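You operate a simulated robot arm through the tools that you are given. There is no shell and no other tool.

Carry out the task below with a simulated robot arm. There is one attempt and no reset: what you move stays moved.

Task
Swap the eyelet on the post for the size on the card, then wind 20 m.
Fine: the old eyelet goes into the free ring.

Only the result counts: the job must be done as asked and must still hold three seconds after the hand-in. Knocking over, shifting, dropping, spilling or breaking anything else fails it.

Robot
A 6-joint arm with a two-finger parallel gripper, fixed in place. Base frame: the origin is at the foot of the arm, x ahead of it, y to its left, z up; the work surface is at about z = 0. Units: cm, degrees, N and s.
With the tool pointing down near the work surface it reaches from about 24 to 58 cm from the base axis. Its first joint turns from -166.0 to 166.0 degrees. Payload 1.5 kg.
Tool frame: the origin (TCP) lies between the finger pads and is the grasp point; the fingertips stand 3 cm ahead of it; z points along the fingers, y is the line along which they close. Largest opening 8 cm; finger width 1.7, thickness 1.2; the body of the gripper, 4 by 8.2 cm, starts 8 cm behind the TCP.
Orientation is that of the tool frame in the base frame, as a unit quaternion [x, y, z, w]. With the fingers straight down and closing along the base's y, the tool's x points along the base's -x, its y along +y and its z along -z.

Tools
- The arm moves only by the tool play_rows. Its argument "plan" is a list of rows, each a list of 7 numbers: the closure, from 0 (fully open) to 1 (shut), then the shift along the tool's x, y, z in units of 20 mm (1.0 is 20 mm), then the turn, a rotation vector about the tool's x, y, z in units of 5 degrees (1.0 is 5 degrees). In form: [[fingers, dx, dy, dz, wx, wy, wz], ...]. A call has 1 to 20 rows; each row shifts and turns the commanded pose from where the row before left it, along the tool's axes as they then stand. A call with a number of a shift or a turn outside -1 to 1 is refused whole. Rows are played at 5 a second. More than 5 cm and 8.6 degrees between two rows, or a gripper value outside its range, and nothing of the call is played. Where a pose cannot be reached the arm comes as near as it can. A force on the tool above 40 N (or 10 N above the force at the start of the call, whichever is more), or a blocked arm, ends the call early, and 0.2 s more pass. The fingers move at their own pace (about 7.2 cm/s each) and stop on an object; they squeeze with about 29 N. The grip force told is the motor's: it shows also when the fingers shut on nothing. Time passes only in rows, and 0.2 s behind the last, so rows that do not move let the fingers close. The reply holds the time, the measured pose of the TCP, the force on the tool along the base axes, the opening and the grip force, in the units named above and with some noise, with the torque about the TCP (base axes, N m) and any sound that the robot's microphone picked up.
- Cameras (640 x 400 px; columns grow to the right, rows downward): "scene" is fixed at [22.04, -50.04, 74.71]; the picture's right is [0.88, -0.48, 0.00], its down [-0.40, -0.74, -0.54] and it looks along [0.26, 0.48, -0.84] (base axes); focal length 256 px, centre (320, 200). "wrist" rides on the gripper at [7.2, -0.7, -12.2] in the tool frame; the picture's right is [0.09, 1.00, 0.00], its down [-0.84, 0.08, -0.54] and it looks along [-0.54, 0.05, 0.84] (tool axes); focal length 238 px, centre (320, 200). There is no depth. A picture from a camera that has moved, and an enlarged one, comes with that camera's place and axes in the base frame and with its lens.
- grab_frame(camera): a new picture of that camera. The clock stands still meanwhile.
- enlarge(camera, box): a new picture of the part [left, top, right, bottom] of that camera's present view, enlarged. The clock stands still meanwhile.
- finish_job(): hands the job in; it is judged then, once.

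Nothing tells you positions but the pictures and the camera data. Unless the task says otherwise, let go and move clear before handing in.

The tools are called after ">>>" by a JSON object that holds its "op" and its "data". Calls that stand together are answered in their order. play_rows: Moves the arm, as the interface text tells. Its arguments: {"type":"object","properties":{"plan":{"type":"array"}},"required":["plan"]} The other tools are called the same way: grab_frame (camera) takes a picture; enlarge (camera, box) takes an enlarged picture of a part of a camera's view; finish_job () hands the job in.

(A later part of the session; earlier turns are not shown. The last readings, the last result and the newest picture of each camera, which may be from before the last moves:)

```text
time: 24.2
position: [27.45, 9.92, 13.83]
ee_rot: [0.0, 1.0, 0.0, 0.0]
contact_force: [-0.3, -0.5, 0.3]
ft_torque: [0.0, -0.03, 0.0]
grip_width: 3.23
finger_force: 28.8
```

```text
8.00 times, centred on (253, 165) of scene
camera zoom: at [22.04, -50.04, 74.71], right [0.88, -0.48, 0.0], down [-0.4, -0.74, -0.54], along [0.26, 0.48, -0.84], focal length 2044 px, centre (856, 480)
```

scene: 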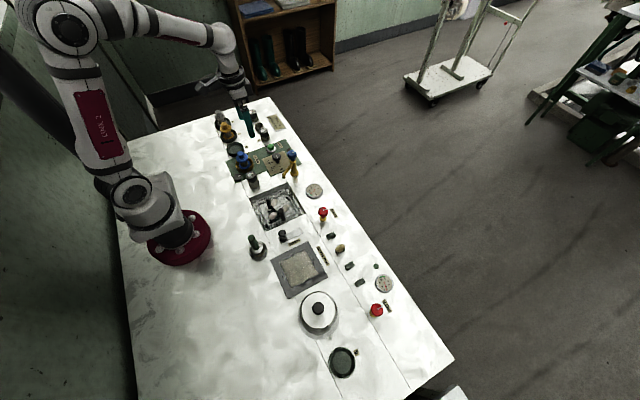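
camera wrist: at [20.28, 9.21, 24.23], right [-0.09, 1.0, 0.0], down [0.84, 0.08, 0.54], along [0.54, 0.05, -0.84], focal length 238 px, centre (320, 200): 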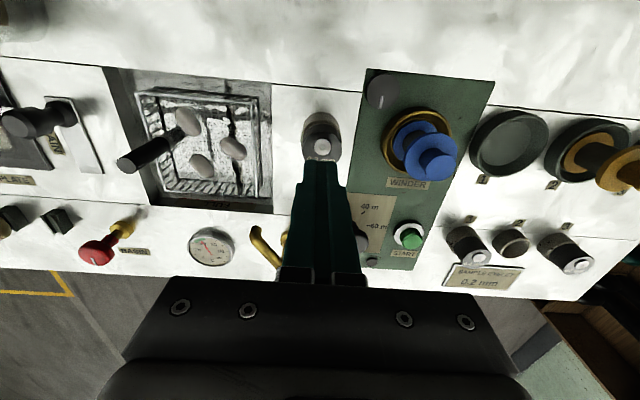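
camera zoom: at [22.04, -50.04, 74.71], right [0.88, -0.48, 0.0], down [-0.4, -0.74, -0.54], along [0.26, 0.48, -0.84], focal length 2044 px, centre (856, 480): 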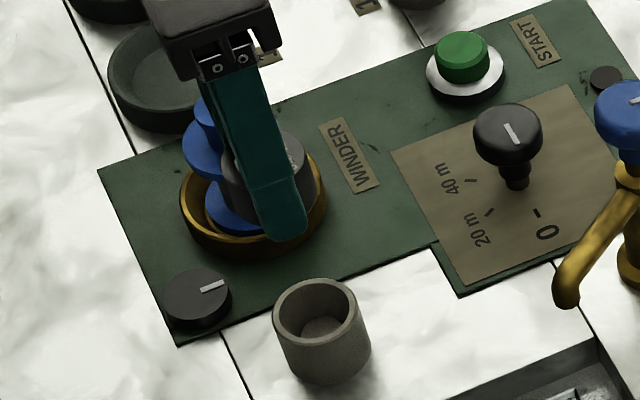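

The 0.3 mm cap is out of the socket and firmly held. I will measure how it sits in the gripper before carrying it.

>>> {"op": "enlarge", "data": {"camera": "wrist", "box": [280, 140, 360, 220]}}

>>> {"op": "enlarge", "data": {"camera": "wrist", "box": [295, 100, 345, 150]}}

>>> {"op": "enlarge", "data": {"camera": "scene", "box": [240, 150, 266, 176]}}

```text
5.00 times, centred on (320, 180) of wrist
camera zoom: at [20.23, 9.29, 26.06], right [-0.09, 1.0, 0.0], down [0.84, 0.08, 0.54], along [0.54, 0.05, -0.84], focal length 1192 px, centre (320, 300)
```

zoom: 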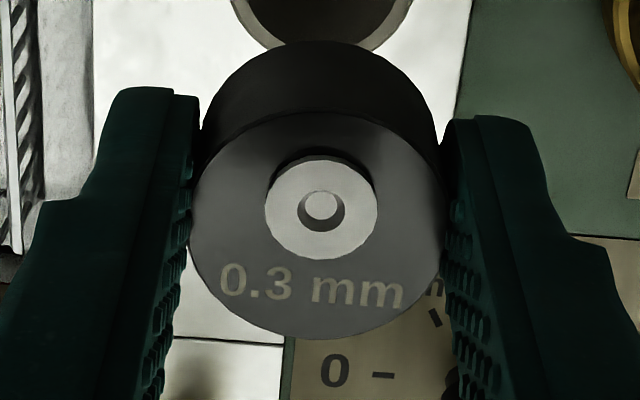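

```text
8.00 times, centred on (320, 125) of wrist
camera zoom: at [20.23, 9.29, 26.06], right [-0.09, 1.0, 0.0], down [0.84, 0.08, 0.54], along [0.54, 0.05, -0.84], focal length 1907 px, centre (320, 800)
```

zoom: 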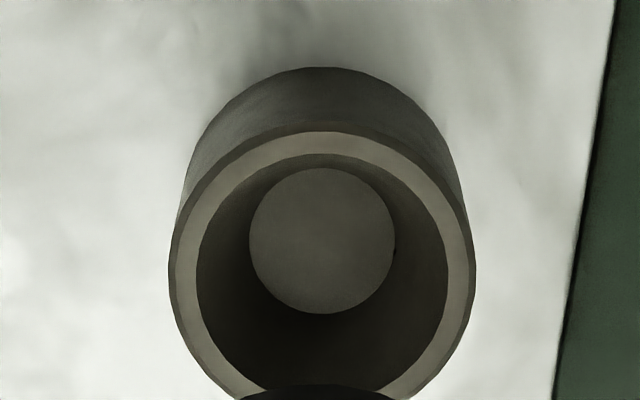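

```text
15.38 times, centred on (253, 163) of scene
camera zoom: at [22.04, -50.04, 74.71], right [0.88, -0.48, 0.0], down [-0.4, -0.74, -0.54], along [0.26, 0.48, -0.84], focal length 3930 px, centre (1351, 769)
```

zoom: 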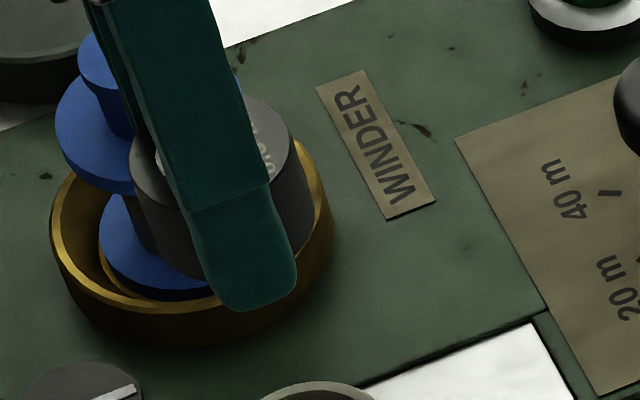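

The cap sits centred in the gripper with its body bottom level with the fingertips and a tapered plug below. I will carry it at about z = 15 to above ring 2, accelerating gently.

>>> {"op": "play_rows", "data": {"plan": [[1, -0.1, 0.2, -0.2, 0, 0, 0], [1, -0.2, 0.4, -0.2, 0, 0, 0], [1, -0.3, 0.6, -0.2, 0, 0, 0], [1, -0.35, 0.7, 0, 0, 0, 0], [1, -0.35, 0.75, 0, 0, 0, 0], [1, -0.35, 0.75, 0, 0, 0, 0], [1, -0.35, 0.75, 0, 0, 0, 0], [1, -0.35, 0.75, 0, 0, 0, 0], [1, -0.35, 0.75, 0, 0, 0, 0], [1, -0.35, 0.75, 0, 0, 0, 0], [1, -0.35, 0.75, 0, 0, 0, 0], [1, -0.35, 0.75, 0, 0, 0, 0], [1, -0.35, 0.75, 0, 0, 0, 0], [1, -0.35, 0.75, 0, 0, 0, 0], [1, -0.35, 0.75, 0, 0, 0, 0], [1, -0.35, 0.75, 0, 0, 0, 0], [1, -0.35, 0.75, 0, 0, 0, 0], [1, -0.35, 0.7, 0, 0, 0, 0], [1, -0.25, 0.5, 0, 0, 0, 0], [1, -0.1, 0.35, 0, 0, 0, 0]]}}

>>> {"op": "play_rows", "data": {"plan": [[1, 0, 0, 0, 0, 0, 0], [1, 0, 0, 0, 0, 0, 0]]}}

>>> {"op": "grab_frame", "data": {"camera": "wrist"}}

>>> {"op": "enlarge", "data": {"camera": "wrist", "box": [240, 90, 400, 210]}}

>>> {"op": "grab_frame", "data": {"camera": "scene"}}

```text
time: 28.4
position: [39.71, 36.23, 14.96]
ee_rot: [0.0, 1.0, 0.0, 0.0]
contact_force: [-0.7, 0.7, -1.1]
ft_torque: [0.01, 0.0, 0.01]
grip_width: 3.23
finger_force: 29.7
```

```text
time: 29.0
position: [39.75, 36.3, 15.2]
ee_rot: [0.001, 1.0, 0.0, 0.0]
contact_force: [-1.0, -0.6, -0.3]
ft_torque: [0.03, 0.01, 0.01]
grip_width: 3.19
finger_force: 28.4
```

```text
taken
camera wrist: at [32.63, 35.6, 27.28], right [-0.09, 1.0, 0.0], down [0.84, 0.08, 0.54], along [0.54, 0.05, -0.84], focal length 238 px, centre (320, 200)
```

wrist: 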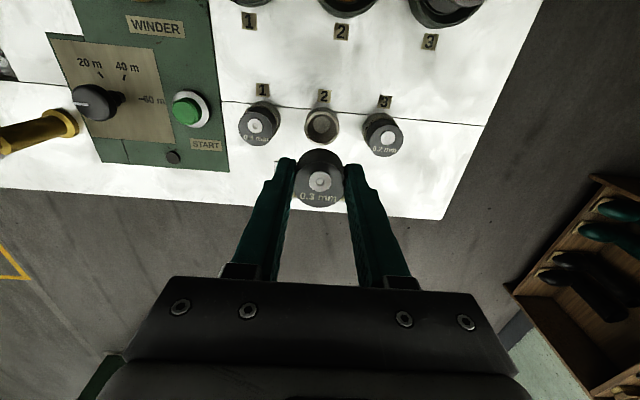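

```text
3.33 times, centred on (320, 150) of wrist
camera zoom: at [32.63, 35.6, 27.28], right [-0.09, 1.0, 0.0], down [0.84, 0.08, 0.54], along [0.54, 0.05, -0.84], focal length 794 px, centre (320, 367)
```

zoom: 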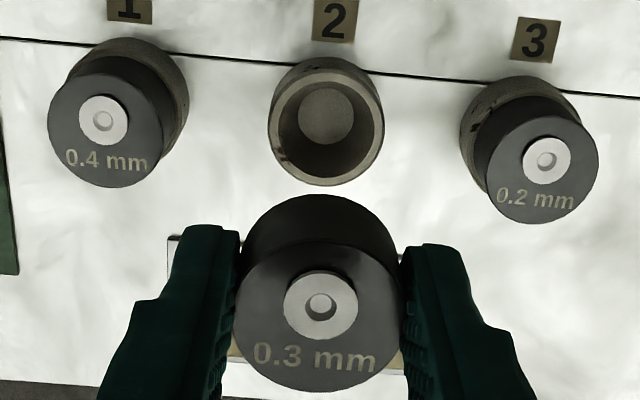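

```text
taken
```

scene: 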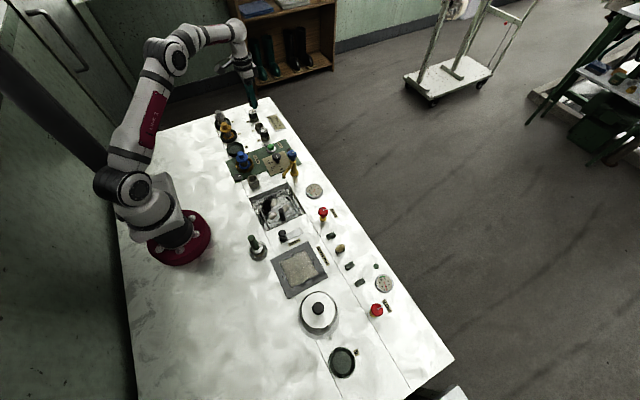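

Ring 2 lies just ahead in view and the arm is nearly over it. I will zoom in on ring 2 to compute the exact offset.

>>> {"op": "enlarge", "data": {"camera": "wrist", "box": [300, 100, 344, 150]}}

>>> {"op": "enlarge", "data": {"camera": "wrist", "box": [360, 100, 410, 165]}}

```text
8.00 times, centred on (322, 125) of wrist
camera zoom: at [32.63, 35.6, 27.28], right [-0.09, 1.0, 0.0], down [0.84, 0.08, 0.54], along [0.54, 0.05, -0.84], focal length 1907 px, centre (304, 800)
```

zoom: 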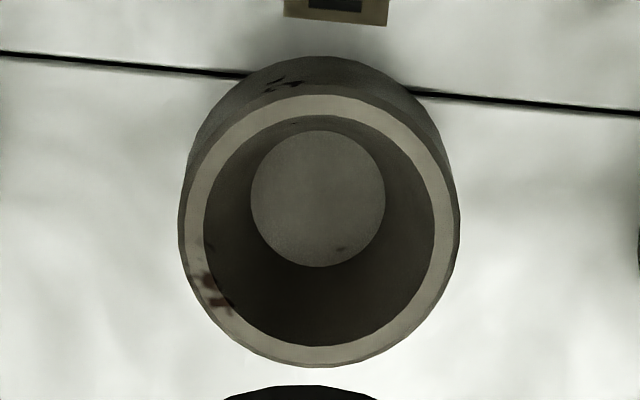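

```text
6.15 times, centred on (385, 132) of wrist
camera zoom: at [32.63, 35.6, 27.28], right [-0.09, 1.0, 0.0], down [0.84, 0.08, 0.54], along [0.54, 0.05, -0.84], focal length 1467 px, centre (-80, 615)
```

zoom: 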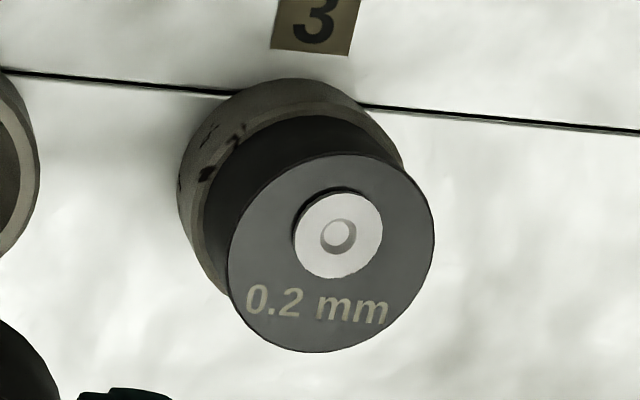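

Ring 2's centre is about 0.2 cm to the left (+y) and 0.05 cm out from the held cap, rim at about z = 2. I will correct and descend to just above the ring, then check.

>>> {"op": "play_rows", "data": {"plan": [[1, -0.025, 0.1, 0.2, 0, 0, 0], [1, 0, 0, 0.4, 0, 0, 0], [1, 0, 0, 0.5, 0, 0, 0], [1, 0, 0, 0.5, 0, 0, 0], [1, 0, 0, 0.5, 0, 0, 0], [1, 0, 0, 0.5, 0, 0, 0], [1, 0, 0, 0.4, 0, 0, 0], [1, 0, 0, 0.3, 0, 0, 0], [1, 0, 0, 0.1, 0, 0, 0], [1, 0, 0, 0, 0, 0, 0], [1, 0, 0, 0, 0, 0, 0]]}}

>>> {"op": "enlarge", "data": {"camera": "wrist", "box": [256, 110, 384, 215]}}

>>> {"op": "enlarge", "data": {"camera": "scene", "box": [240, 95, 290, 145]}}

```text
time: 31.4
position: [40.03, 36.52, 8.16]
ee_rot: [0.001, 1.0, 0.0, 0.0]
contact_force: [0.8, 0.5, -0.4]
ft_torque: [0.0, 0.01, -0.02]
grip_width: 3.22
finger_force: 28.9
```

```text
3.81 times, centred on (320, 162) of wrist
camera zoom: at [32.76, 35.84, 20.48], right [-0.09, 1.0, 0.0], down [0.84, 0.08, 0.54], along [0.54, 0.05, -0.84], focal length 908 px, centre (320, 343)
```

zoom: 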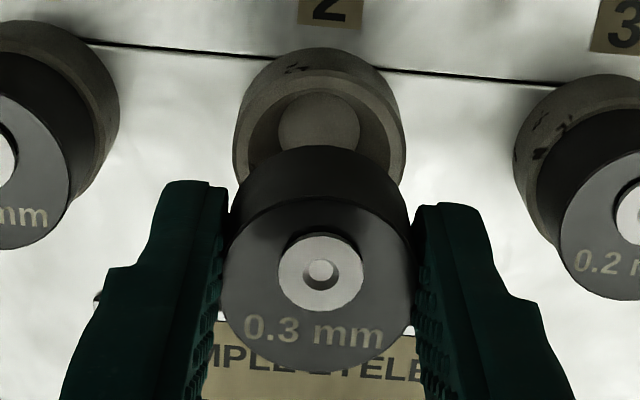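

```text
8.00 times, centred on (265, 120) of scene
camera zoom: at [22.04, -50.04, 74.71], right [0.88, -0.48, 0.0], down [-0.4, -0.74, -0.54], along [0.26, 0.48, -0.84], focal length 2044 px, centre (760, 840)
```

zoom: 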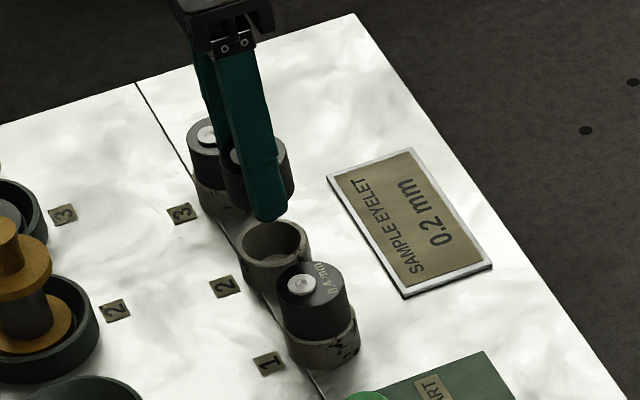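

The cap is right above ring 2. I will zoom on the visible ring arc to verify the fore-aft alignment before the final descent.

>>> {"op": "enlarge", "data": {"camera": "wrist", "box": [288, 115, 352, 165]}}

>>> {"op": "enlarge", "data": {"camera": "wrist", "box": [280, 140, 360, 220]}}

```text
8.00 times, centred on (320, 140) of wrist
camera zoom: at [32.76, 35.84, 20.48], right [-0.09, 1.0, 0.0], down [0.84, 0.08, 0.54], along [0.54, 0.05, -0.84], focal length 1907 px, centre (320, 680)
```

zoom: 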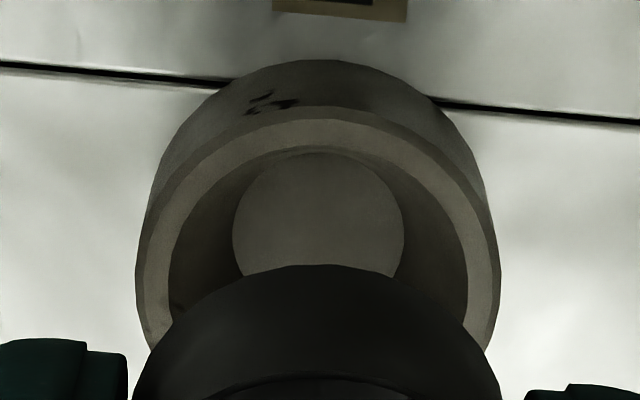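

```text
5.00 times, centred on (320, 180) of wrist
camera zoom: at [32.76, 35.84, 20.48], right [-0.09, 1.0, 0.0], down [0.84, 0.08, 0.54], along [0.54, 0.05, -0.84], focal length 1192 px, centre (320, 300)
```

zoom: 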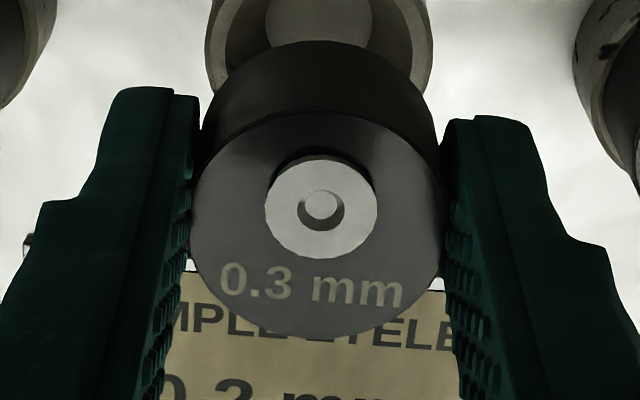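

The cap and ring 2 are aligned to within about a millimetre. I will lower gently, in small steps, watching the force.

>>> {"op": "play_rows", "data": {"plan": [[1, 0, 0, 0.15, 0, 0, 0], [1, 0, 0, 0.2, 0, 0, 0], [1, 0, 0, 0.2, 0, 0, 0], [1, 0, 0, 0.2, 0, 0, 0], [1, 0, 0, 0.2, 0, 0, 0], [1, 0, 0, 0.15, 0, 0, 0], [1, 0, 0, 0.1, 0, 0, 0], [1, 0, 0, 0, 0, 0, 0]]}}

>>> {"op": "enlarge", "data": {"camera": "wrist", "box": [256, 110, 384, 215]}}

```text
time: 33.2
position: [39.77, 36.49, 5.7]
ee_rot: [0.001, 1.0, 0.0, 0.001]
contact_force: [0.7, 0.4, -0.3]
ft_torque: [0.02, 0.0, 0.0]
grip_width: 3.21
finger_force: 28.9
```

```text
3.81 times, centred on (320, 162) of wrist
camera zoom: at [32.62, 35.85, 18.0], right [-0.09, 1.0, 0.0], down [0.84, 0.08, 0.54], along [0.54, 0.05, -0.84], focal length 908 px, centre (320, 343)
```

zoom: 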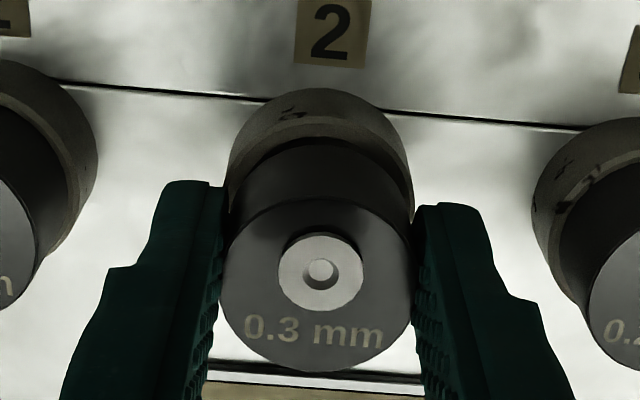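

The plug is entering ring 2 with no contact force. I will lower the last bit in 1 mm steps.

>>> {"op": "play_rows", "data": {"plan": [[1, 0, 0, 0.05, 0, 0, 0], [1, 0, 0, 0.05, 0, 0, 0], [1, 0, 0, 0.05, 0, 0, 0], [1, 0, 0, 0, 0, 0, 0]]}}

>>> {"op": "play_rows", "data": {"plan": [[1, 0, 0, 0.05, 0, 0, 0], [1, 0, 0, 0.05, 0, 0, 0], [1, 0, 0, 0, 0, 0, 0]]}}

>>> {"op": "enlarge", "data": {"camera": "wrist", "box": [280, 120, 360, 220]}}

```text
time: 34.2
position: [39.84, 36.53, 5.57]
ee_rot: [0.001, 1.0, 0.0, 0.0]
contact_force: [0.5, -0.4, -0.3]
ft_torque: [-0.01, 0.01, 0.03]
grip_width: 3.23
finger_force: 29.2
```

```text
time: 35.0
position: [39.82, 36.53, 5.28]
ee_rot: [0.001, 1.0, 0.0, 0.0]
contact_force: [0.5, 0.3, -0.8]
ft_torque: [0.0, -0.02, 0.0]
grip_width: 3.22
finger_force: 29.2
```

```text
4.00 times, centred on (320, 170) of wrist
camera zoom: at [32.69, 35.93, 17.52], right [-0.09, 1.0, 0.0], down [0.84, 0.08, 0.54], along [0.54, 0.05, -0.84], focal length 953 px, centre (320, 320)
```

zoom: 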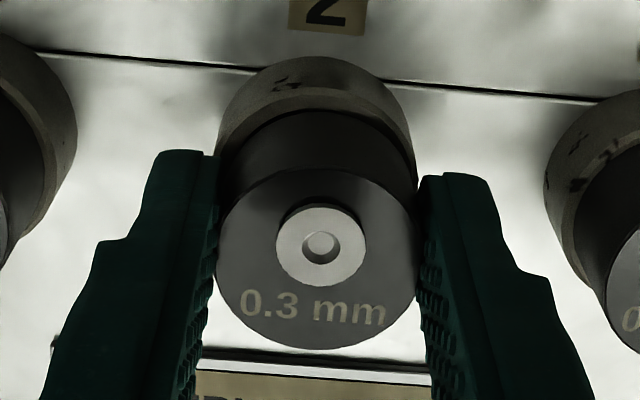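

Still no contact; a few more millimetres to go. I will keep lowering 1 mm at a time.

>>> {"op": "play_rows", "data": {"plan": [[1, 0, 0, 0.05, 0, 0, 0], [1, 0, 0, 0.05, 0, 0, 0], [1, 0, 0, 0, 0, 0, 0]]}}

>>> {"op": "play_rows", "data": {"plan": [[1, 0, 0, 0.05, 0, 0, 0], [1, 0, 0, 0, 0, 0, 0]]}}

>>> {"op": "enlarge", "data": {"camera": "wrist", "box": [280, 120, 360, 220]}}

>>> {"op": "enlarge", "data": {"camera": "scene", "box": [246, 108, 276, 138]}}

```text
time: 35.8
position: [39.83, 36.63, 5.22]
ee_rot: [0.001, 1.0, 0.0, 0.0]
contact_force: [0.5, 0.4, -0.4]
ft_torque: [-0.03, 0.0, 0.0]
grip_width: 3.24
finger_force: 28.7
```

```text
time: 36.4
position: [39.89, 36.59, 5.06]
ee_rot: [0.001, 1.0, 0.0, -0.001]
contact_force: [-0.4, -0.2, -0.3]
ft_torque: [0.0, 0.0, -0.03]
grip_width: 3.23
finger_force: 28.7
```

```text
4.00 times, centred on (320, 170) of wrist
camera zoom: at [32.68, 35.84, 17.33], right [-0.09, 1.0, 0.0], down [0.84, 0.08, 0.54], along [0.54, 0.05, -0.84], focal length 953 px, centre (320, 320)
```

zoom: 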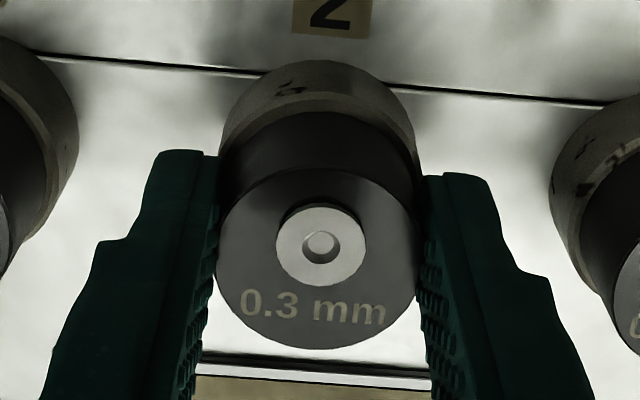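

```text
13.33 times, centred on (261, 123) of scene
camera zoom: at [22.04, -50.04, 74.71], right [0.88, -0.48, 0.0], down [-0.4, -0.74, -0.54], along [0.26, 0.48, -0.84], focal length 3406 px, centre (1107, 1227)
```

zoom: 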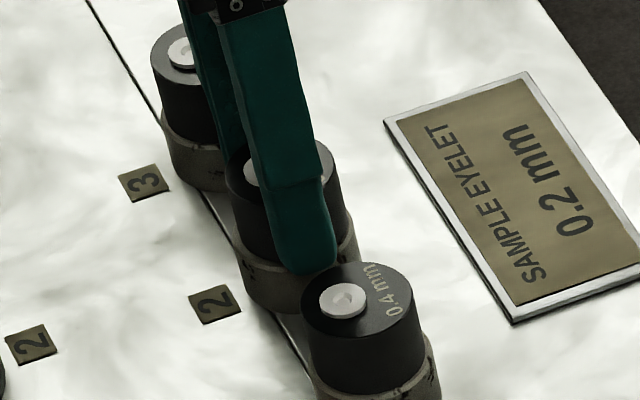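

No contact force yet; the cap body is close to the rim. I will continue in 1 mm steps.

>>> {"op": "play_rows", "data": {"plan": [[1, 0, 0, 0.05, 0, 0, 0], [1, 0, 0, 0, 0, 0, 0]]}}

>>> {"op": "play_rows", "data": {"plan": [[1, 0, 0, 0.05, 0, 0, 0], [1, 0, 0, 0, 0, 0, 0]]}}

>>> {"op": "play_rows", "data": {"plan": [[1, 0, 0, 0.05, 0, 0, 0], [1, 0, 0, 0, 0, 0, 0]]}}

>>> {"op": "enlarge", "data": {"camera": "wrist", "box": [280, 120, 360, 220]}}

```text
time: 37.0
position: [39.8, 36.63, 5.08]
ee_rot: [0.001, 1.0, 0.0, 0.001]
contact_force: [0.2, 0.1, 2.8]
ft_torque: [-0.07, -0.04, 0.0]
grip_width: 3.2
finger_force: 29.6
```

```text
time: 37.6
position: [39.82, 36.6, 4.99]
ee_rot: [0.0, 1.0, 0.001, 0.001]
contact_force: [-1.8, -6.0, 21.9]
ft_torque: [-0.2, -0.07, 0.02]
grip_width: 3.22
finger_force: 28.5
```

```text
time: 38.2
position: [39.89, 36.57, 4.82]
ee_rot: [0.0, 1.0, 0.0, 0.001]
contact_force: [5.6, -1.1, 22.6]
ft_torque: [-0.35, -0.09, 0.02]
grip_width: 3.23
finger_force: 29.3
```

```text
4.00 times, centred on (320, 170) of wrist
camera zoom: at [32.7, 35.89, 17.0], right [-0.09, 1.0, 0.0], down [0.84, 0.08, 0.54], along [0.54, 0.05, -0.84], focal length 953 px, centre (320, 320)
```

zoom: 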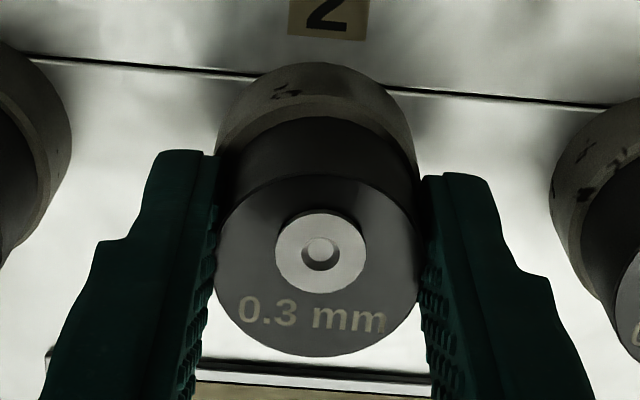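

Contact came at TCP z ≈ 5.05 with about 22 N, and the cap now seems seated. I will relieve the pressure by 1 mm, open just enough to clear the neighbours, and look.

>>> {"op": "play_rows", "data": {"plan": [[1, 0, 0, -0.05, 0, 0, 0], [1, 0, 0, 0, 0, 0, 0], [0.5, 0, 0, 0, 0, 0, 0], [0.42, 0, 0, 0, 0, 0, 0], [0.42, 0, 0, 0, 0, 0, 0], [0.42, 0, 0, 0, 0, 0, 0]]}}

>>> {"op": "enlarge", "data": {"camera": "wrist", "box": [256, 110, 384, 215]}}

>>> {"op": "enlarge", "data": {"camera": "scene", "box": [246, 108, 276, 138]}}

```text
time: 39.6
position: [39.84, 36.53, 4.84]
ee_rot: [-0.001, 1.0, 0.0, -0.001]
contact_force: [-0.1, 0.5, -0.4]
ft_torque: [0.0, -0.01, 0.0]
grip_width: 4.65
finger_force: 0.0
```

```text
3.81 times, centred on (320, 162) of wrist
camera zoom: at [32.69, 35.9, 17.0], right [-0.09, 1.0, 0.0], down [0.84, 0.08, 0.54], along [0.54, 0.05, -0.84], focal length 908 px, centre (320, 343)
```

zoom: 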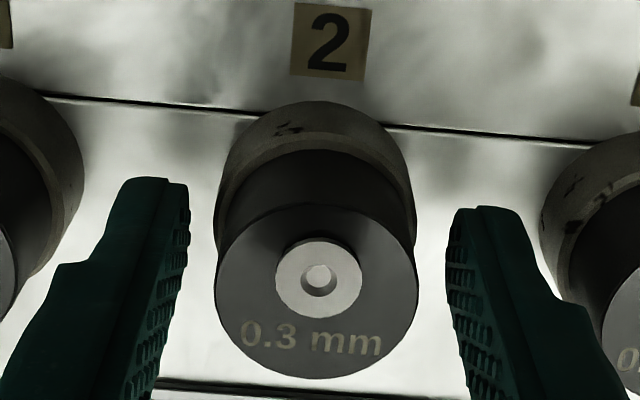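

```text
13.33 times, centred on (261, 123) of scene
camera zoom: at [22.04, -50.04, 74.71], right [0.88, -0.48, 0.0], down [-0.4, -0.74, -0.54], along [0.26, 0.48, -0.84], focal length 3406 px, centre (1107, 1227)
```

zoom: 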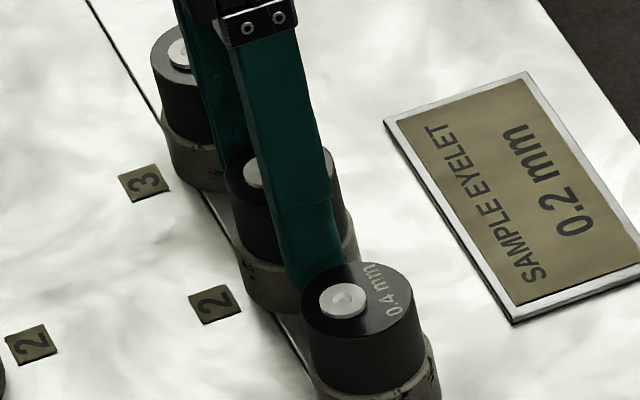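

The cap is released in ring 2 with clearance to both neighbours. I will rise straight up and check how it sits.

>>> {"op": "play_rows", "data": {"plan": [[0.42, 0, 0, -0.2, 0, 0, 0], [0.42, 0, 0, -0.4, 0, 0, 0], [0.42, 0, 0, -0.6, 0, 0, 0], [0.42, 0, 0, -0.8, 0, 0, 0], [0.42, 0, 0, -0.8, 0, 0, 0], [0.42, 0, 0, -0.6, 0, 0, 0], [0.42, 0, 0, -0.2, 0, 0, 0], [0.42, 0, 0, 0, 0, 0, 0], [0.42, 0, 0, 0, 0, 0, 0]]}}

>>> {"op": "grab_frame", "data": {"camera": "wrist"}}

>>> {"op": "enlarge", "data": {"camera": "wrist", "box": [240, 90, 400, 190]}}

>>> {"op": "enlarge", "data": {"camera": "scene", "box": [240, 104, 276, 140]}}

```text
time: 41.6
position: [39.85, 36.55, 12.08]
ee_rot: [0.002, 1.0, 0.0, 0.0]
contact_force: [0.4, 0.6, -0.7]
ft_torque: [0.02, -0.04, 0.01]
grip_width: 4.64
finger_force: 0.2
```

```text
taken
camera wrist: at [32.7, 35.9, 24.26], right [-0.09, 1.0, 0.0], down [0.84, 0.08, 0.54], along [0.54, 0.05, -0.84], focal length 238 px, centre (320, 200)
```

wrist: 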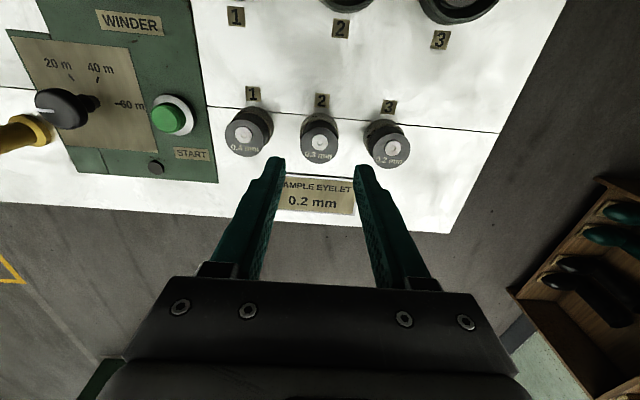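

```text
4.00 times, centred on (320, 140) of wrist
camera zoom: at [32.7, 35.9, 24.26], right [-0.09, 1.0, 0.0], down [0.84, 0.08, 0.54], along [0.54, 0.05, -0.84], focal length 953 px, centre (320, 440)
```

zoom: 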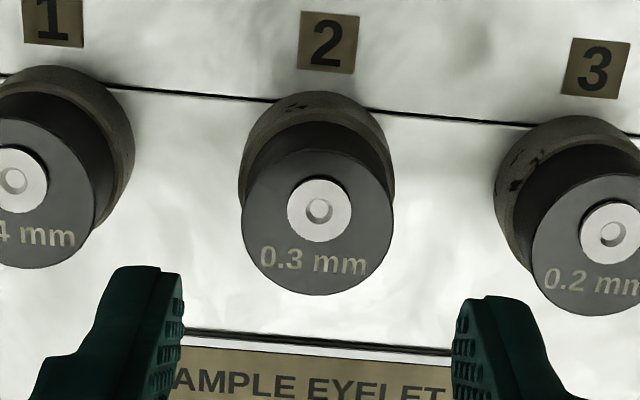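

```text
11.11 times, centred on (258, 122) of scene
camera zoom: at [22.04, -50.04, 74.71], right [0.88, -0.48, 0.0], down [-0.4, -0.74, -0.54], along [0.26, 0.48, -0.84], focal length 2839 px, centre (1009, 1067)
```

zoom: 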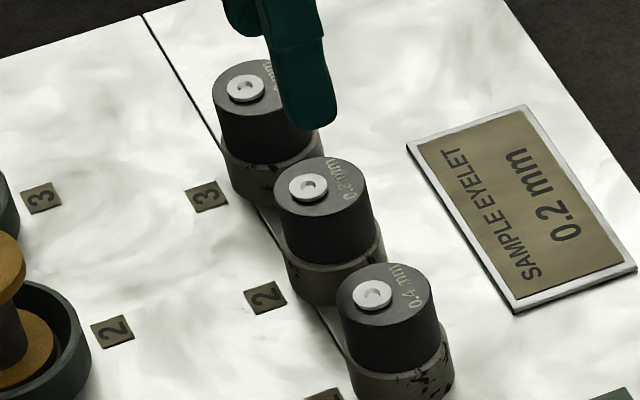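

The 0.3 mm cap is seated upright in ring 2. Next is the 0.2 mm cap in ring 3 at about (39.8, 42.9), near the reach limit, so I will move above it and check whether the arm gets there.

>>> {"op": "play_rows", "data": {"plan": [[0.38, 0, 0.3, 0, 0, 0, 0], [0.35, 0, 0.6, 0, 0, 0, 0], [0.35, 0, 0.7, 0, 0, 0, 0], [0.35, 0, 0.7, 0, 0, 0, 0], [0.35, 0, 0.6, 0, 0, 0, 0], [0.35, 0, 0.25, 0, 0, 0, 0], [0.35, 0, 0, 0, 0, 0, 0], [0.35, 0, 0, 0, 0, 0, 0]]}}

>>> {"op": "grab_frame", "data": {"camera": "wrist"}}

>>> {"op": "enlarge", "data": {"camera": "wrist", "box": [270, 90, 370, 190]}}

```text
time: 43.4
position: [39.41, 42.55, 11.96]
ee_rot: [0.001, 1.0, 0.0, 0.001]
contact_force: [0.4, 0.2, -1.2]
ft_torque: [0.02, 0.03, 0.05]
grip_width: 5.19
finger_force: 0.0
out of reach, approached as far as the arm can: row 6
```

```text
taken
camera wrist: at [32.29, 41.94, 24.23], right [-0.09, 1.0, 0.0], down [0.84, 0.08, 0.54], along [0.54, 0.05, -0.84], focal length 238 px, centre (320, 200)
```

wrist: 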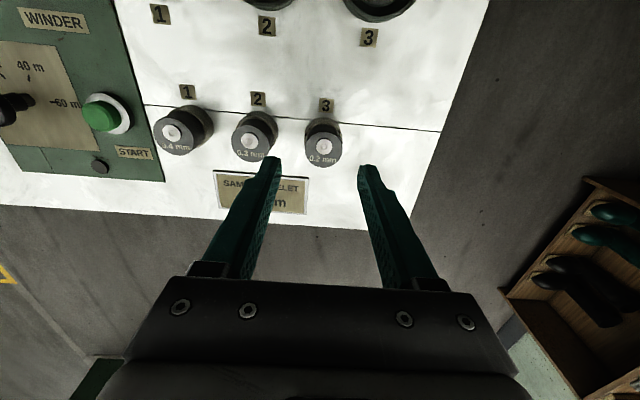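

```text
4.00 times, centred on (320, 140) of wrist
camera zoom: at [32.29, 41.94, 24.23], right [-0.09, 1.0, 0.0], down [0.84, 0.08, 0.54], along [0.54, 0.05, -0.84], focal length 953 px, centre (320, 440)
```

zoom: 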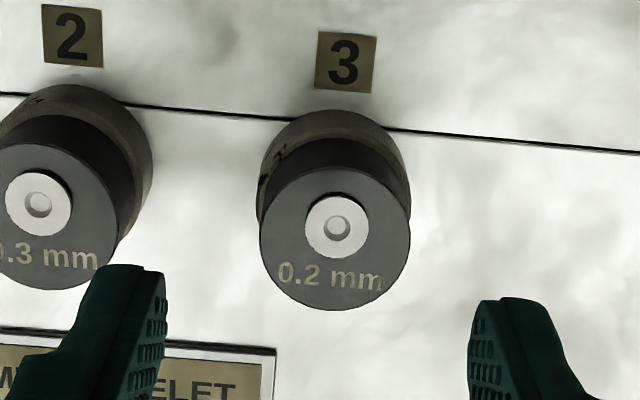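

The arm falls about 0.5 cm short with the tool vertical (limit radius 58). I will tilt the tool outward by about 6° about the closing axis, which keeps the cap upright between the pads, and check the reach.

>>> {"op": "play_rows", "data": {"plan": [[0.35, 0, 0, 0, 0, -0.3, 0], [0.35, 0, 0, 0, 0, -0.3, 0], [0.35, 0, 0, 0, 0, -0.3, 0], [0.35, 0, 0, 0, 0, -0.3, 0], [0.35, 0, 0, 0, 0, 0, 0], [0.35, 0, 0, 0, 0, 0, 0]]}}

>>> {"op": "enlarge", "data": {"camera": "wrist", "box": [270, 100, 370, 200]}}

```text
time: 44.8
position: [39.39, 42.53, 11.95]
ee_rot: [0.0, 0.999, 0.0, 0.054]
contact_force: [-0.7, 0.1, 0.0]
ft_torque: [0.04, 0.01, 0.0]
grip_width: 5.21
finger_force: 0.1
```

```text
4.00 times, centred on (320, 150) of wrist
camera zoom: at [30.94, 41.89, 23.39], right [-0.09, 1.0, -0.01], down [0.78, 0.08, 0.63], along [0.63, 0.05, -0.78], focal length 953 px, centre (320, 400)
```

zoom: 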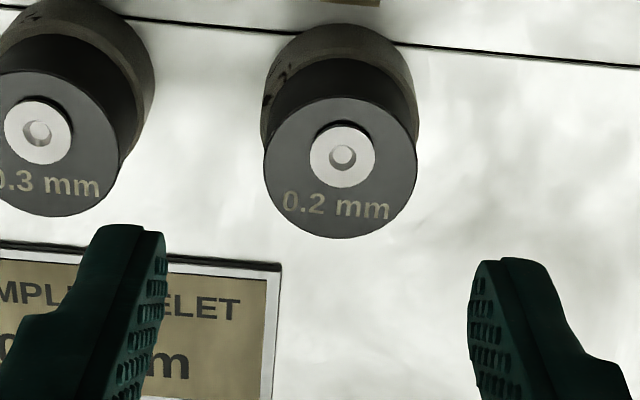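

The tilt took (6.2°) without moving the TCP. I will now shift to above the cap axis and lower to just above the cap top, checking reach and alignment.

>>> {"op": "play_rows", "data": {"plan": [[0.35, 0.026, 0.06, 0.5, 0, 0, 0], [0.35, 0.025, 0.06, 0.5, 0, 0, 0], [0.35, 0.025, 0.06, 0.5, 0, 0, 0], [0.35, 0, 0, 0, 0, 0, 0], [0.35, 0, 0, 0, 0, 0, 0]]}}

>>> {"op": "enlarge", "data": {"camera": "wrist", "box": [256, 110, 384, 215]}}

>>> {"op": "enlarge", "data": {"camera": "scene", "box": [240, 100, 276, 136]}}

```text
time: 46.0
position: [39.55, 42.85, 8.99]
ee_rot: [0.001, 0.999, -0.001, 0.052]
contact_force: [0.8, -0.4, 0.2]
ft_torque: [0.01, 0.02, -0.03]
grip_width: 5.22
finger_force: 0.1
```

```text
3.81 times, centred on (320, 162) of wrist
camera zoom: at [31.12, 42.26, 20.43], right [-0.09, 1.0, -0.01], down [0.78, 0.08, 0.63], along [0.63, 0.05, -0.78], focal length 908 px, centre (320, 343)
```

zoom: 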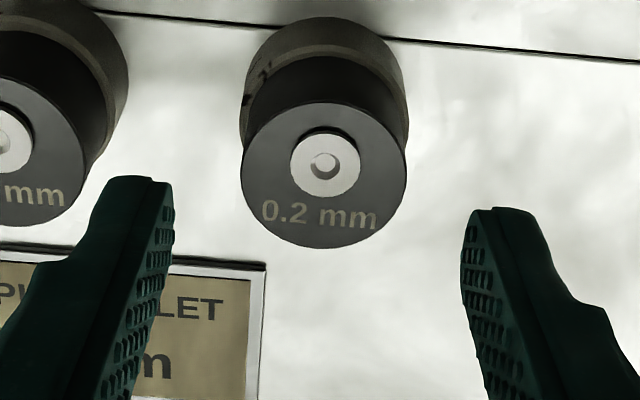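

```text
11.11 times, centred on (258, 118) of scene
camera zoom: at [22.04, -50.04, 74.71], right [0.88, -0.48, 0.0], down [-0.4, -0.74, -0.54], along [0.26, 0.48, -0.84], focal length 2839 px, centre (1009, 1111)
```

zoom: 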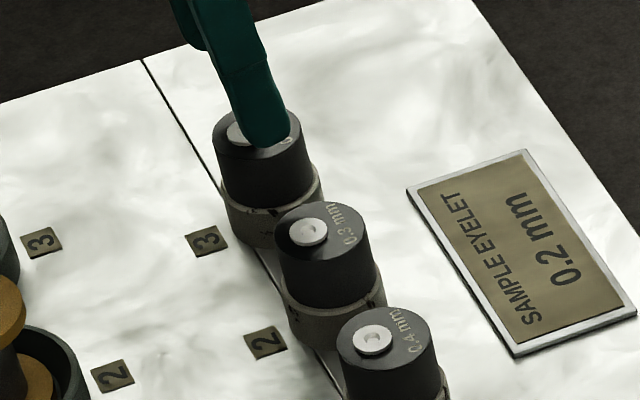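

The arm now reaches above the 0.2 mm cap with good alignment. I will descend vertically until the tips are near the ring rim, then check.

>>> {"op": "play_rows", "data": {"plan": [[0.35, 0.032, 0.04, 0.3, 0, 0, 0], [0.35, 0.043, 0, 0.4, 0, 0, 0], [0.35, 0.043, 0, 0.4, 0, 0, 0], [0.35, 0.038, 0, 0.35, 0, 0, 0], [0.35, 0.026, 0, 0.24, 0, 0, 0], [0.35, 0, 0, 0, 0, 0, 0], [0.35, 0, 0, 0, 0, 0, 0]]}}

>>> {"op": "enlarge", "data": {"camera": "wrist", "box": [256, 110, 384, 215]}}

>>> {"op": "enlarge", "data": {"camera": "scene", "box": [240, 100, 276, 136]}}

```text
time: 47.6
position: [39.53, 43.19, 5.58]
ee_rot: [0.001, 0.999, 0.0, 0.053]
contact_force: [0.4, -0.3, 0.1]
ft_torque: [0.02, 0.0, -0.02]
grip_width: 5.17
finger_force: 0.1
```

```text
3.81 times, centred on (320, 162) of wrist
camera zoom: at [31.16, 42.45, 16.93], right [-0.09, 1.0, -0.01], down [0.78, 0.08, 0.63], along [0.63, 0.05, -0.78], focal length 908 px, centre (320, 343)
```

zoom: 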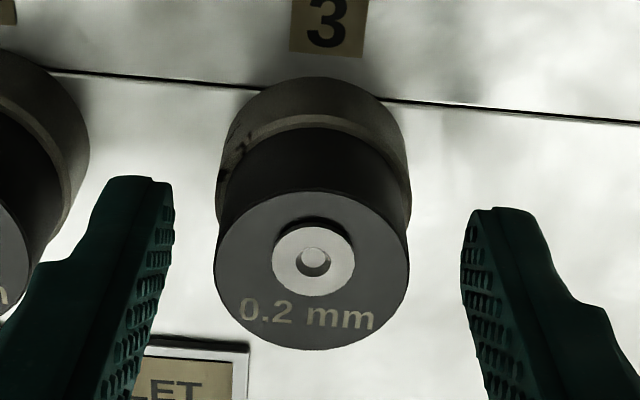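

```text
11.11 times, centred on (258, 118) of scene
camera zoom: at [22.04, -50.04, 74.71], right [0.88, -0.48, 0.0], down [-0.4, -0.74, -0.54], along [0.26, 0.48, -0.84], focal length 2839 px, centre (1009, 1111)
```

zoom: 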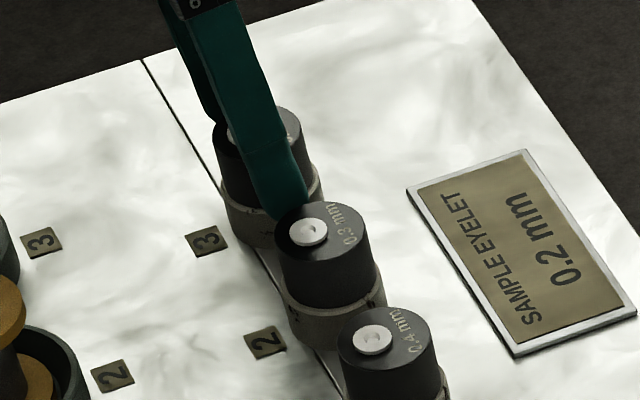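

The fingers straddle the 0.2 mm cap, tips still about 0.5 cm above the rim. I will lower 4 mm, trim the centring slightly, and close.

>>> {"op": "play_rows", "data": {"plan": [[0.35, 0.04, -0.03, 0.1, 0, 0, 0], [0.35, 0.03, 0, 0.1, 0, 0, 0], [0.35, 0, 0, 0, 0, 0, 0], [0.35, 0, 0, 0, 0, 0, 0]]}}

>>> {"op": "enlarge", "data": {"camera": "wrist", "box": [256, 110, 384, 215]}}

>>> {"op": "play_rows", "data": {"plan": [[0.6, 0, 0, 0, 0, 0, 0], [1, 0, 0, 0, 0, 0, 0], [1, 0, 0, 0, 0, 0, 0], [1, 0, 0, 0, 0, 0, 0]]}}

>>> {"op": "enlarge", "data": {"camera": "wrist", "box": [256, 110, 384, 215]}}

```text
time: 48.6
position: [39.44, 42.98, 5.16]
ee_rot: [0.0, 0.999, 0.0, 0.052]
contact_force: [0.2, 1.4, 0.1]
ft_torque: [-0.04, -0.01, 0.0]
grip_width: 5.21
finger_force: 0.1
```

```text
3.81 times, centred on (320, 162) of wrist
camera zoom: at [31.1, 42.27, 16.57], right [-0.09, 1.0, -0.01], down [0.78, 0.08, 0.63], along [0.63, 0.05, -0.78], focal length 908 px, centre (320, 343)
```

zoom: 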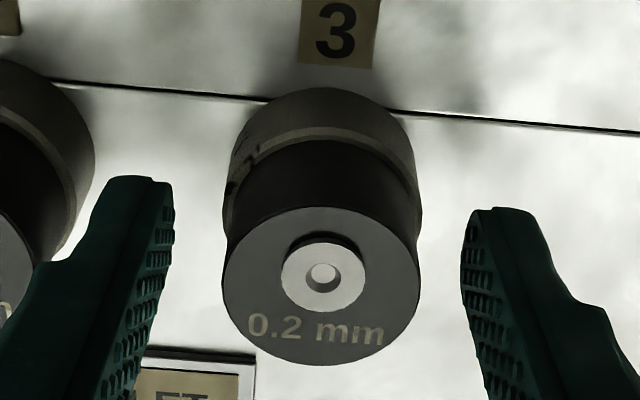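

```text
time: 49.6
position: [39.52, 42.99, 5.18]
ee_rot: [0.001, 0.999, 0.001, 0.053]
contact_force: [0.3, -0.6, 1.6]
ft_torque: [-0.02, -0.04, 0.03]
grip_width: 3.26
finger_force: 29.0
```

```text
3.81 times, centred on (320, 162) of wrist
camera zoom: at [31.11, 42.28, 16.58], right [-0.09, 1.0, -0.01], down [0.78, 0.08, 0.63], along [0.63, 0.05, -0.78], focal length 908 px, centre (320, 343)
```

zoom: 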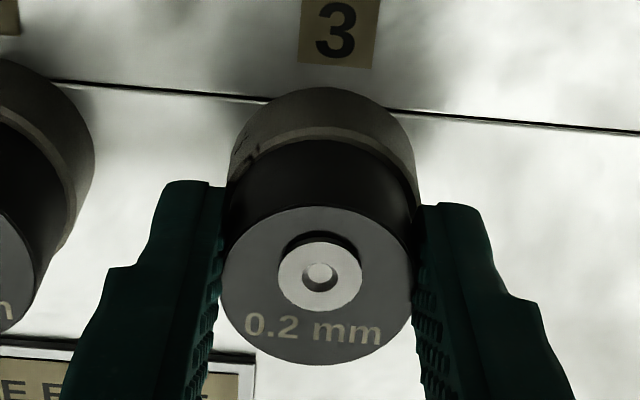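

The fingers hold the 0.2 mm cap (3.26 cm). I will lift slowly, straight up in base z.

>>> {"op": "play_rows", "data": {"plan": [[1, -0.005, 0, -0.05, 0, 0, 0], [1, -0.005, 0, -0.05, 0, 0, 0], [1, -0.005, 0, -0.05, 0, 0, 0], [1, -0.005, 0, -0.05, 0, 0, 0], [1, -0.01, 0, -0.1, 0, 0, 0], [1, 0, 0, 0, 0, 0, 0]]}}

>>> {"op": "enlarge", "data": {"camera": "wrist", "box": [256, 110, 384, 215]}}

```text
time: 51.0
position: [39.45, 42.92, 5.88]
ee_rot: [0.001, 0.999, 0.0, 0.053]
contact_force: [-0.1, 0.8, -0.9]
ft_torque: [0.0, -0.01, -0.04]
grip_width: 3.21
finger_force: 29.1
```

```text
3.81 times, centred on (320, 162) of wrist
camera zoom: at [30.98, 42.23, 17.28], right [-0.09, 1.0, -0.01], down [0.78, 0.08, 0.63], along [0.63, 0.05, -0.78], focal length 908 px, centre (320, 343)
```

zoom: 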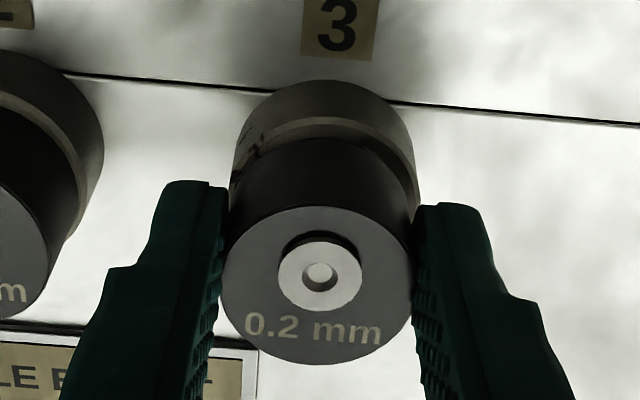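

The cap stays fixed in the gripper while the ring recedes, so it is lifting. I will continue smoothly to transport height.

>>> {"op": "play_rows", "data": {"plan": [[1, -0.01, 0, -0.1, 0, 0, 0], [1, -0.01, 0, -0.1, 0, 0, 0], [1, -0.01, 0, -0.1, 0, 0, 0], [1, -0.01, 0, -0.1, 0, 0, 0], [1, -0.01, 0, -0.1, 0, 0, 0], [1, -0.01, 0, -0.1, 0, 0, 0], [1, -0.016, 0, -0.15, 0, 0, 0], [1, -0.022, 0, -0.2, 0, 0, 0], [1, -0.027, 0, -0.25, 0, 0, 0], [1, -0.032, 0, -0.3, 0, 0, 0], [1, -0.037, 0, -0.35, 0, 0, 0], [1, -0.042, 0, -0.4, 0, 0, 0], [1, -0.042, 0, -0.4, 0, 0, 0], [1, -0.042, 0, -0.4, 0, 0, 0], [1, -0.042, 0, -0.4, 0, 0, 0], [1, -0.042, 0, -0.4, 0, 0, 0], [1, -0.022, 0, -0.2, 0, 0, 0], [1, 0, 0, 0, 0, 0, 0]]}}

>>> {"op": "enlarge", "data": {"camera": "wrist", "box": [256, 80, 384, 215]}}

>>> {"op": "enlarge", "data": {"camera": "scene", "box": [230, 86, 290, 146]}}

```text
time: 54.8
position: [39.25, 42.95, 14.14]
ee_rot: [0.0, 0.999, -0.001, 0.053]
contact_force: [0.9, 0.5, -0.3]
ft_torque: [0.0, 0.03, 0.04]
grip_width: 3.23
finger_force: 28.7
```

```text
2.96 times, centred on (320, 148) of wrist
camera zoom: at [30.86, 42.36, 25.53], right [-0.09, 1.0, -0.01], down [0.78, 0.08, 0.63], along [0.63, 0.05, -0.78], focal length 706 px, centre (320, 356)
```

zoom: 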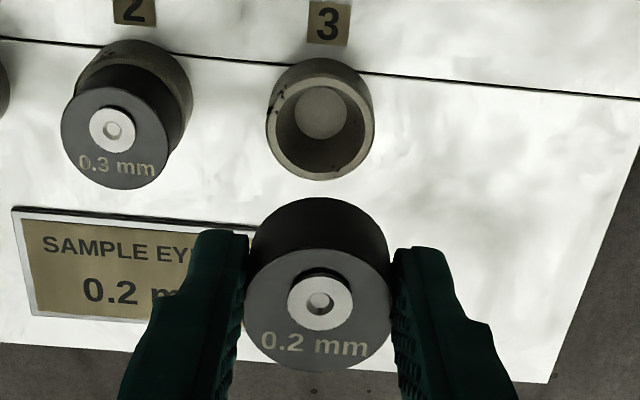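

```text
6.67 times, centred on (260, 116) of scene
camera zoom: at [22.04, -50.04, 74.71], right [0.88, -0.48, 0.0], down [-0.4, -0.74, -0.54], along [0.26, 0.48, -0.84], focal length 1703 px, centre (720, 760)
```

zoom: 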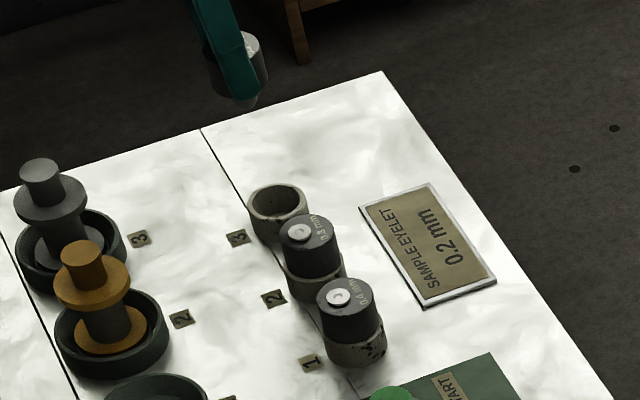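

The 0.2 mm cap is out and held upright. I will measure its place in the gripper precisely before the transport.

>>> {"op": "enlarge", "data": {"camera": "wrist", "box": [280, 140, 360, 220]}}

>>> {"op": "enlarge", "data": {"camera": "scene", "box": [238, 86, 262, 110]}}

```text
5.00 times, centred on (320, 180) of wrist
camera zoom: at [30.86, 42.36, 25.53], right [-0.09, 1.0, -0.01], down [0.78, 0.08, 0.63], along [0.63, 0.05, -0.78], focal length 1192 px, centre (320, 300)
```

zoom: 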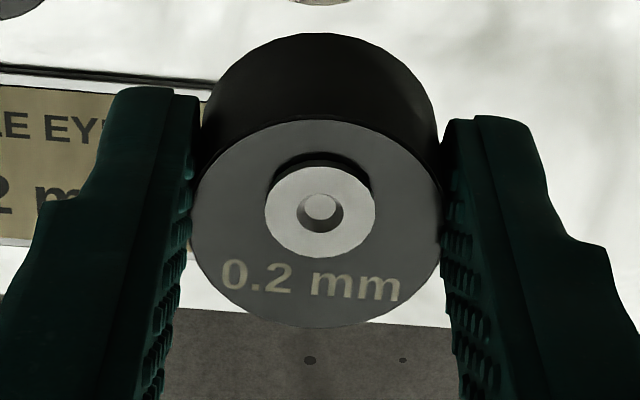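

```text
16.00 times, centred on (250, 98) of scene
camera zoom: at [22.04, -50.04, 74.71], right [0.88, -0.48, 0.0], down [-0.4, -0.74, -0.54], along [0.26, 0.48, -0.84], focal length 4088 px, centre (1440, 1832)
```

zoom: 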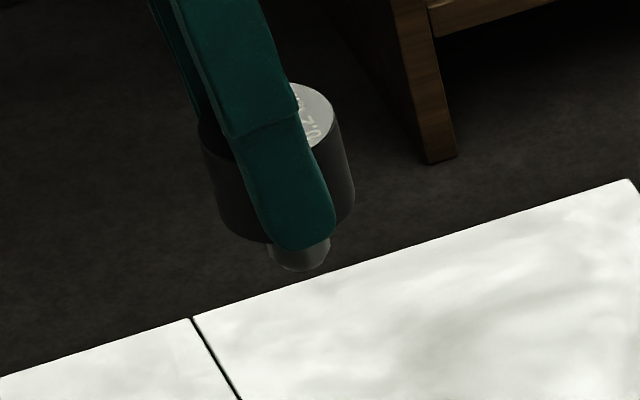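

The 0.2 mm cap has a small spigot under its body and hangs centred with tips just above its lower edge. I will carry it, keeping the same tilt, to above the post.

>>> {"op": "play_rows", "data": {"plan": [[1, 0.09, -0.247, -0.04, 0, 0, 0], [1, 0.179, -0.494, -0.06, 0, 0, 0], [1, 0.268, -0.74, -0.062, 0, 0, 0], [1, 0.2975, -0.8225, -0.062, 0, 0, 0], [1, 0.2975, -0.8225, -0.062, 0, 0, 0], [1, 0.2975, -0.8225, -0.062, 0, 0, 0], [1, 0.2975, -0.8225, -0.062, 0, 0, 0], [1, 0.2975, -0.8225, -0.062, 0, 0, 0], [1, 0.2975, -0.8225, -0.062, 0, 0, 0], [1, 0.2975, -0.8225, -0.062, 0, 0, 0], [1, 0.2975, -0.8225, -0.062, 0, 0, 0], [1, 0.2975, -0.8225, -0.062, 0, 0, 0], [1, 0.2975, -0.8225, -0.062, 0, 0, 0], [1, 0.2975, -0.8225, -0.062, 0, 0, 0], [1, 0.2975, -0.8225, -0.062, 0, 0, 0], [1, 0.2975, -0.8225, -0.062, 0, 0, 0], [1, 0.2975, -0.8225, -0.062, 0, 0, 0], [1, 0.2975, -0.8225, -0.062, 0, 0, 0]]}}

>>> {"op": "play_rows", "data": {"plan": [[1, 0.2975, -0.8225, -0.062, 0, 0, 0], [1, 0.2975, -0.8225, -0.062, 0, 0, 0], [1, 0.208, -0.576, -0.043, 0, 0, 0], [1, 0.12, -0.329, -0.025, 0, 0, 0], [1, 0.03, -0.082, 0, 0, 0, 0], [1, 0, 0, 0, 0, 0, 0], [1, 0, 0, 0, 0, 0, 0]]}}

>>> {"op": "grab_frame", "data": {"camera": "wrist"}}

>>> {"op": "enlarge", "data": {"camera": "wrist", "box": [290, 60, 354, 140]}}

>>> {"op": "enlarge", "data": {"camera": "wrist", "box": [280, 140, 360, 220]}}

```text
time: 58.6
position: [29.29, 15.39, 14.92]
ee_rot: [0.001, 0.999, 0.0, 0.053]
contact_force: [0.4, 0.0, -0.2]
ft_torque: [0.0, 0.0, 0.01]
grip_width: 3.2
finger_force: 28.8
```

```text
time: 60.2
position: [27.42, 10.18, 15.13]
ee_rot: [0.001, 0.999, 0.0, 0.053]
contact_force: [0.5, -0.7, -0.2]
ft_torque: [-0.01, 0.0, -0.03]
grip_width: 3.2
finger_force: 28.5
```

```text
taken
camera wrist: at [18.9, 9.47, 26.55], right [-0.09, 1.0, -0.01], down [0.78, 0.08, 0.63], along [0.63, 0.05, -0.78], focal length 238 px, centre (320, 200)
```

wrist: 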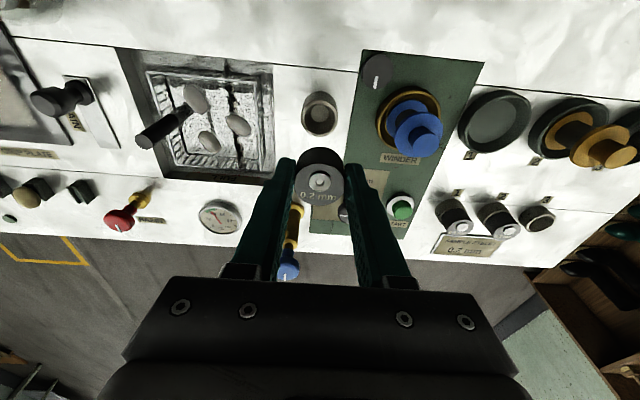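

```text
5.00 times, centred on (322, 100) of wrist
camera zoom: at [18.9, 9.47, 26.55], right [-0.09, 1.0, -0.01], down [0.78, 0.08, 0.63], along [0.63, 0.05, -0.78], focal length 1192 px, centre (310, 700)
```

zoom: 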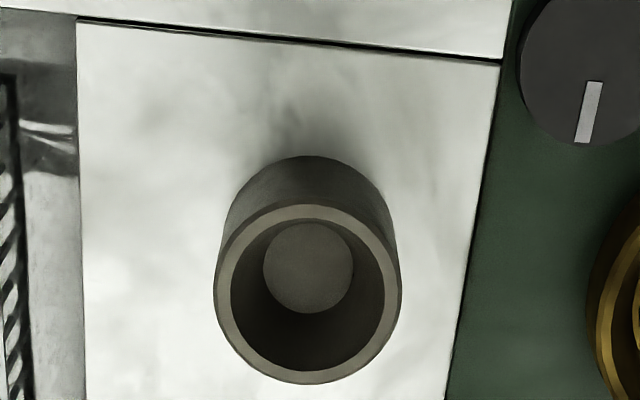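

```text
5.00 times, centred on (320, 180) of wrist
camera zoom: at [18.9, 9.47, 26.55], right [-0.09, 1.0, -0.01], down [0.78, 0.08, 0.63], along [0.63, 0.05, -0.78], focal length 1192 px, centre (320, 300)
```

zoom: 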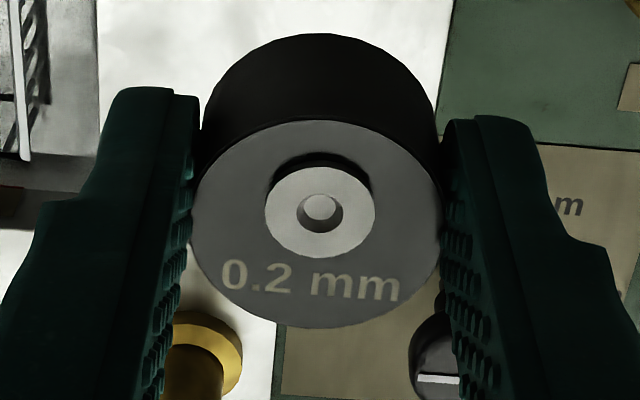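

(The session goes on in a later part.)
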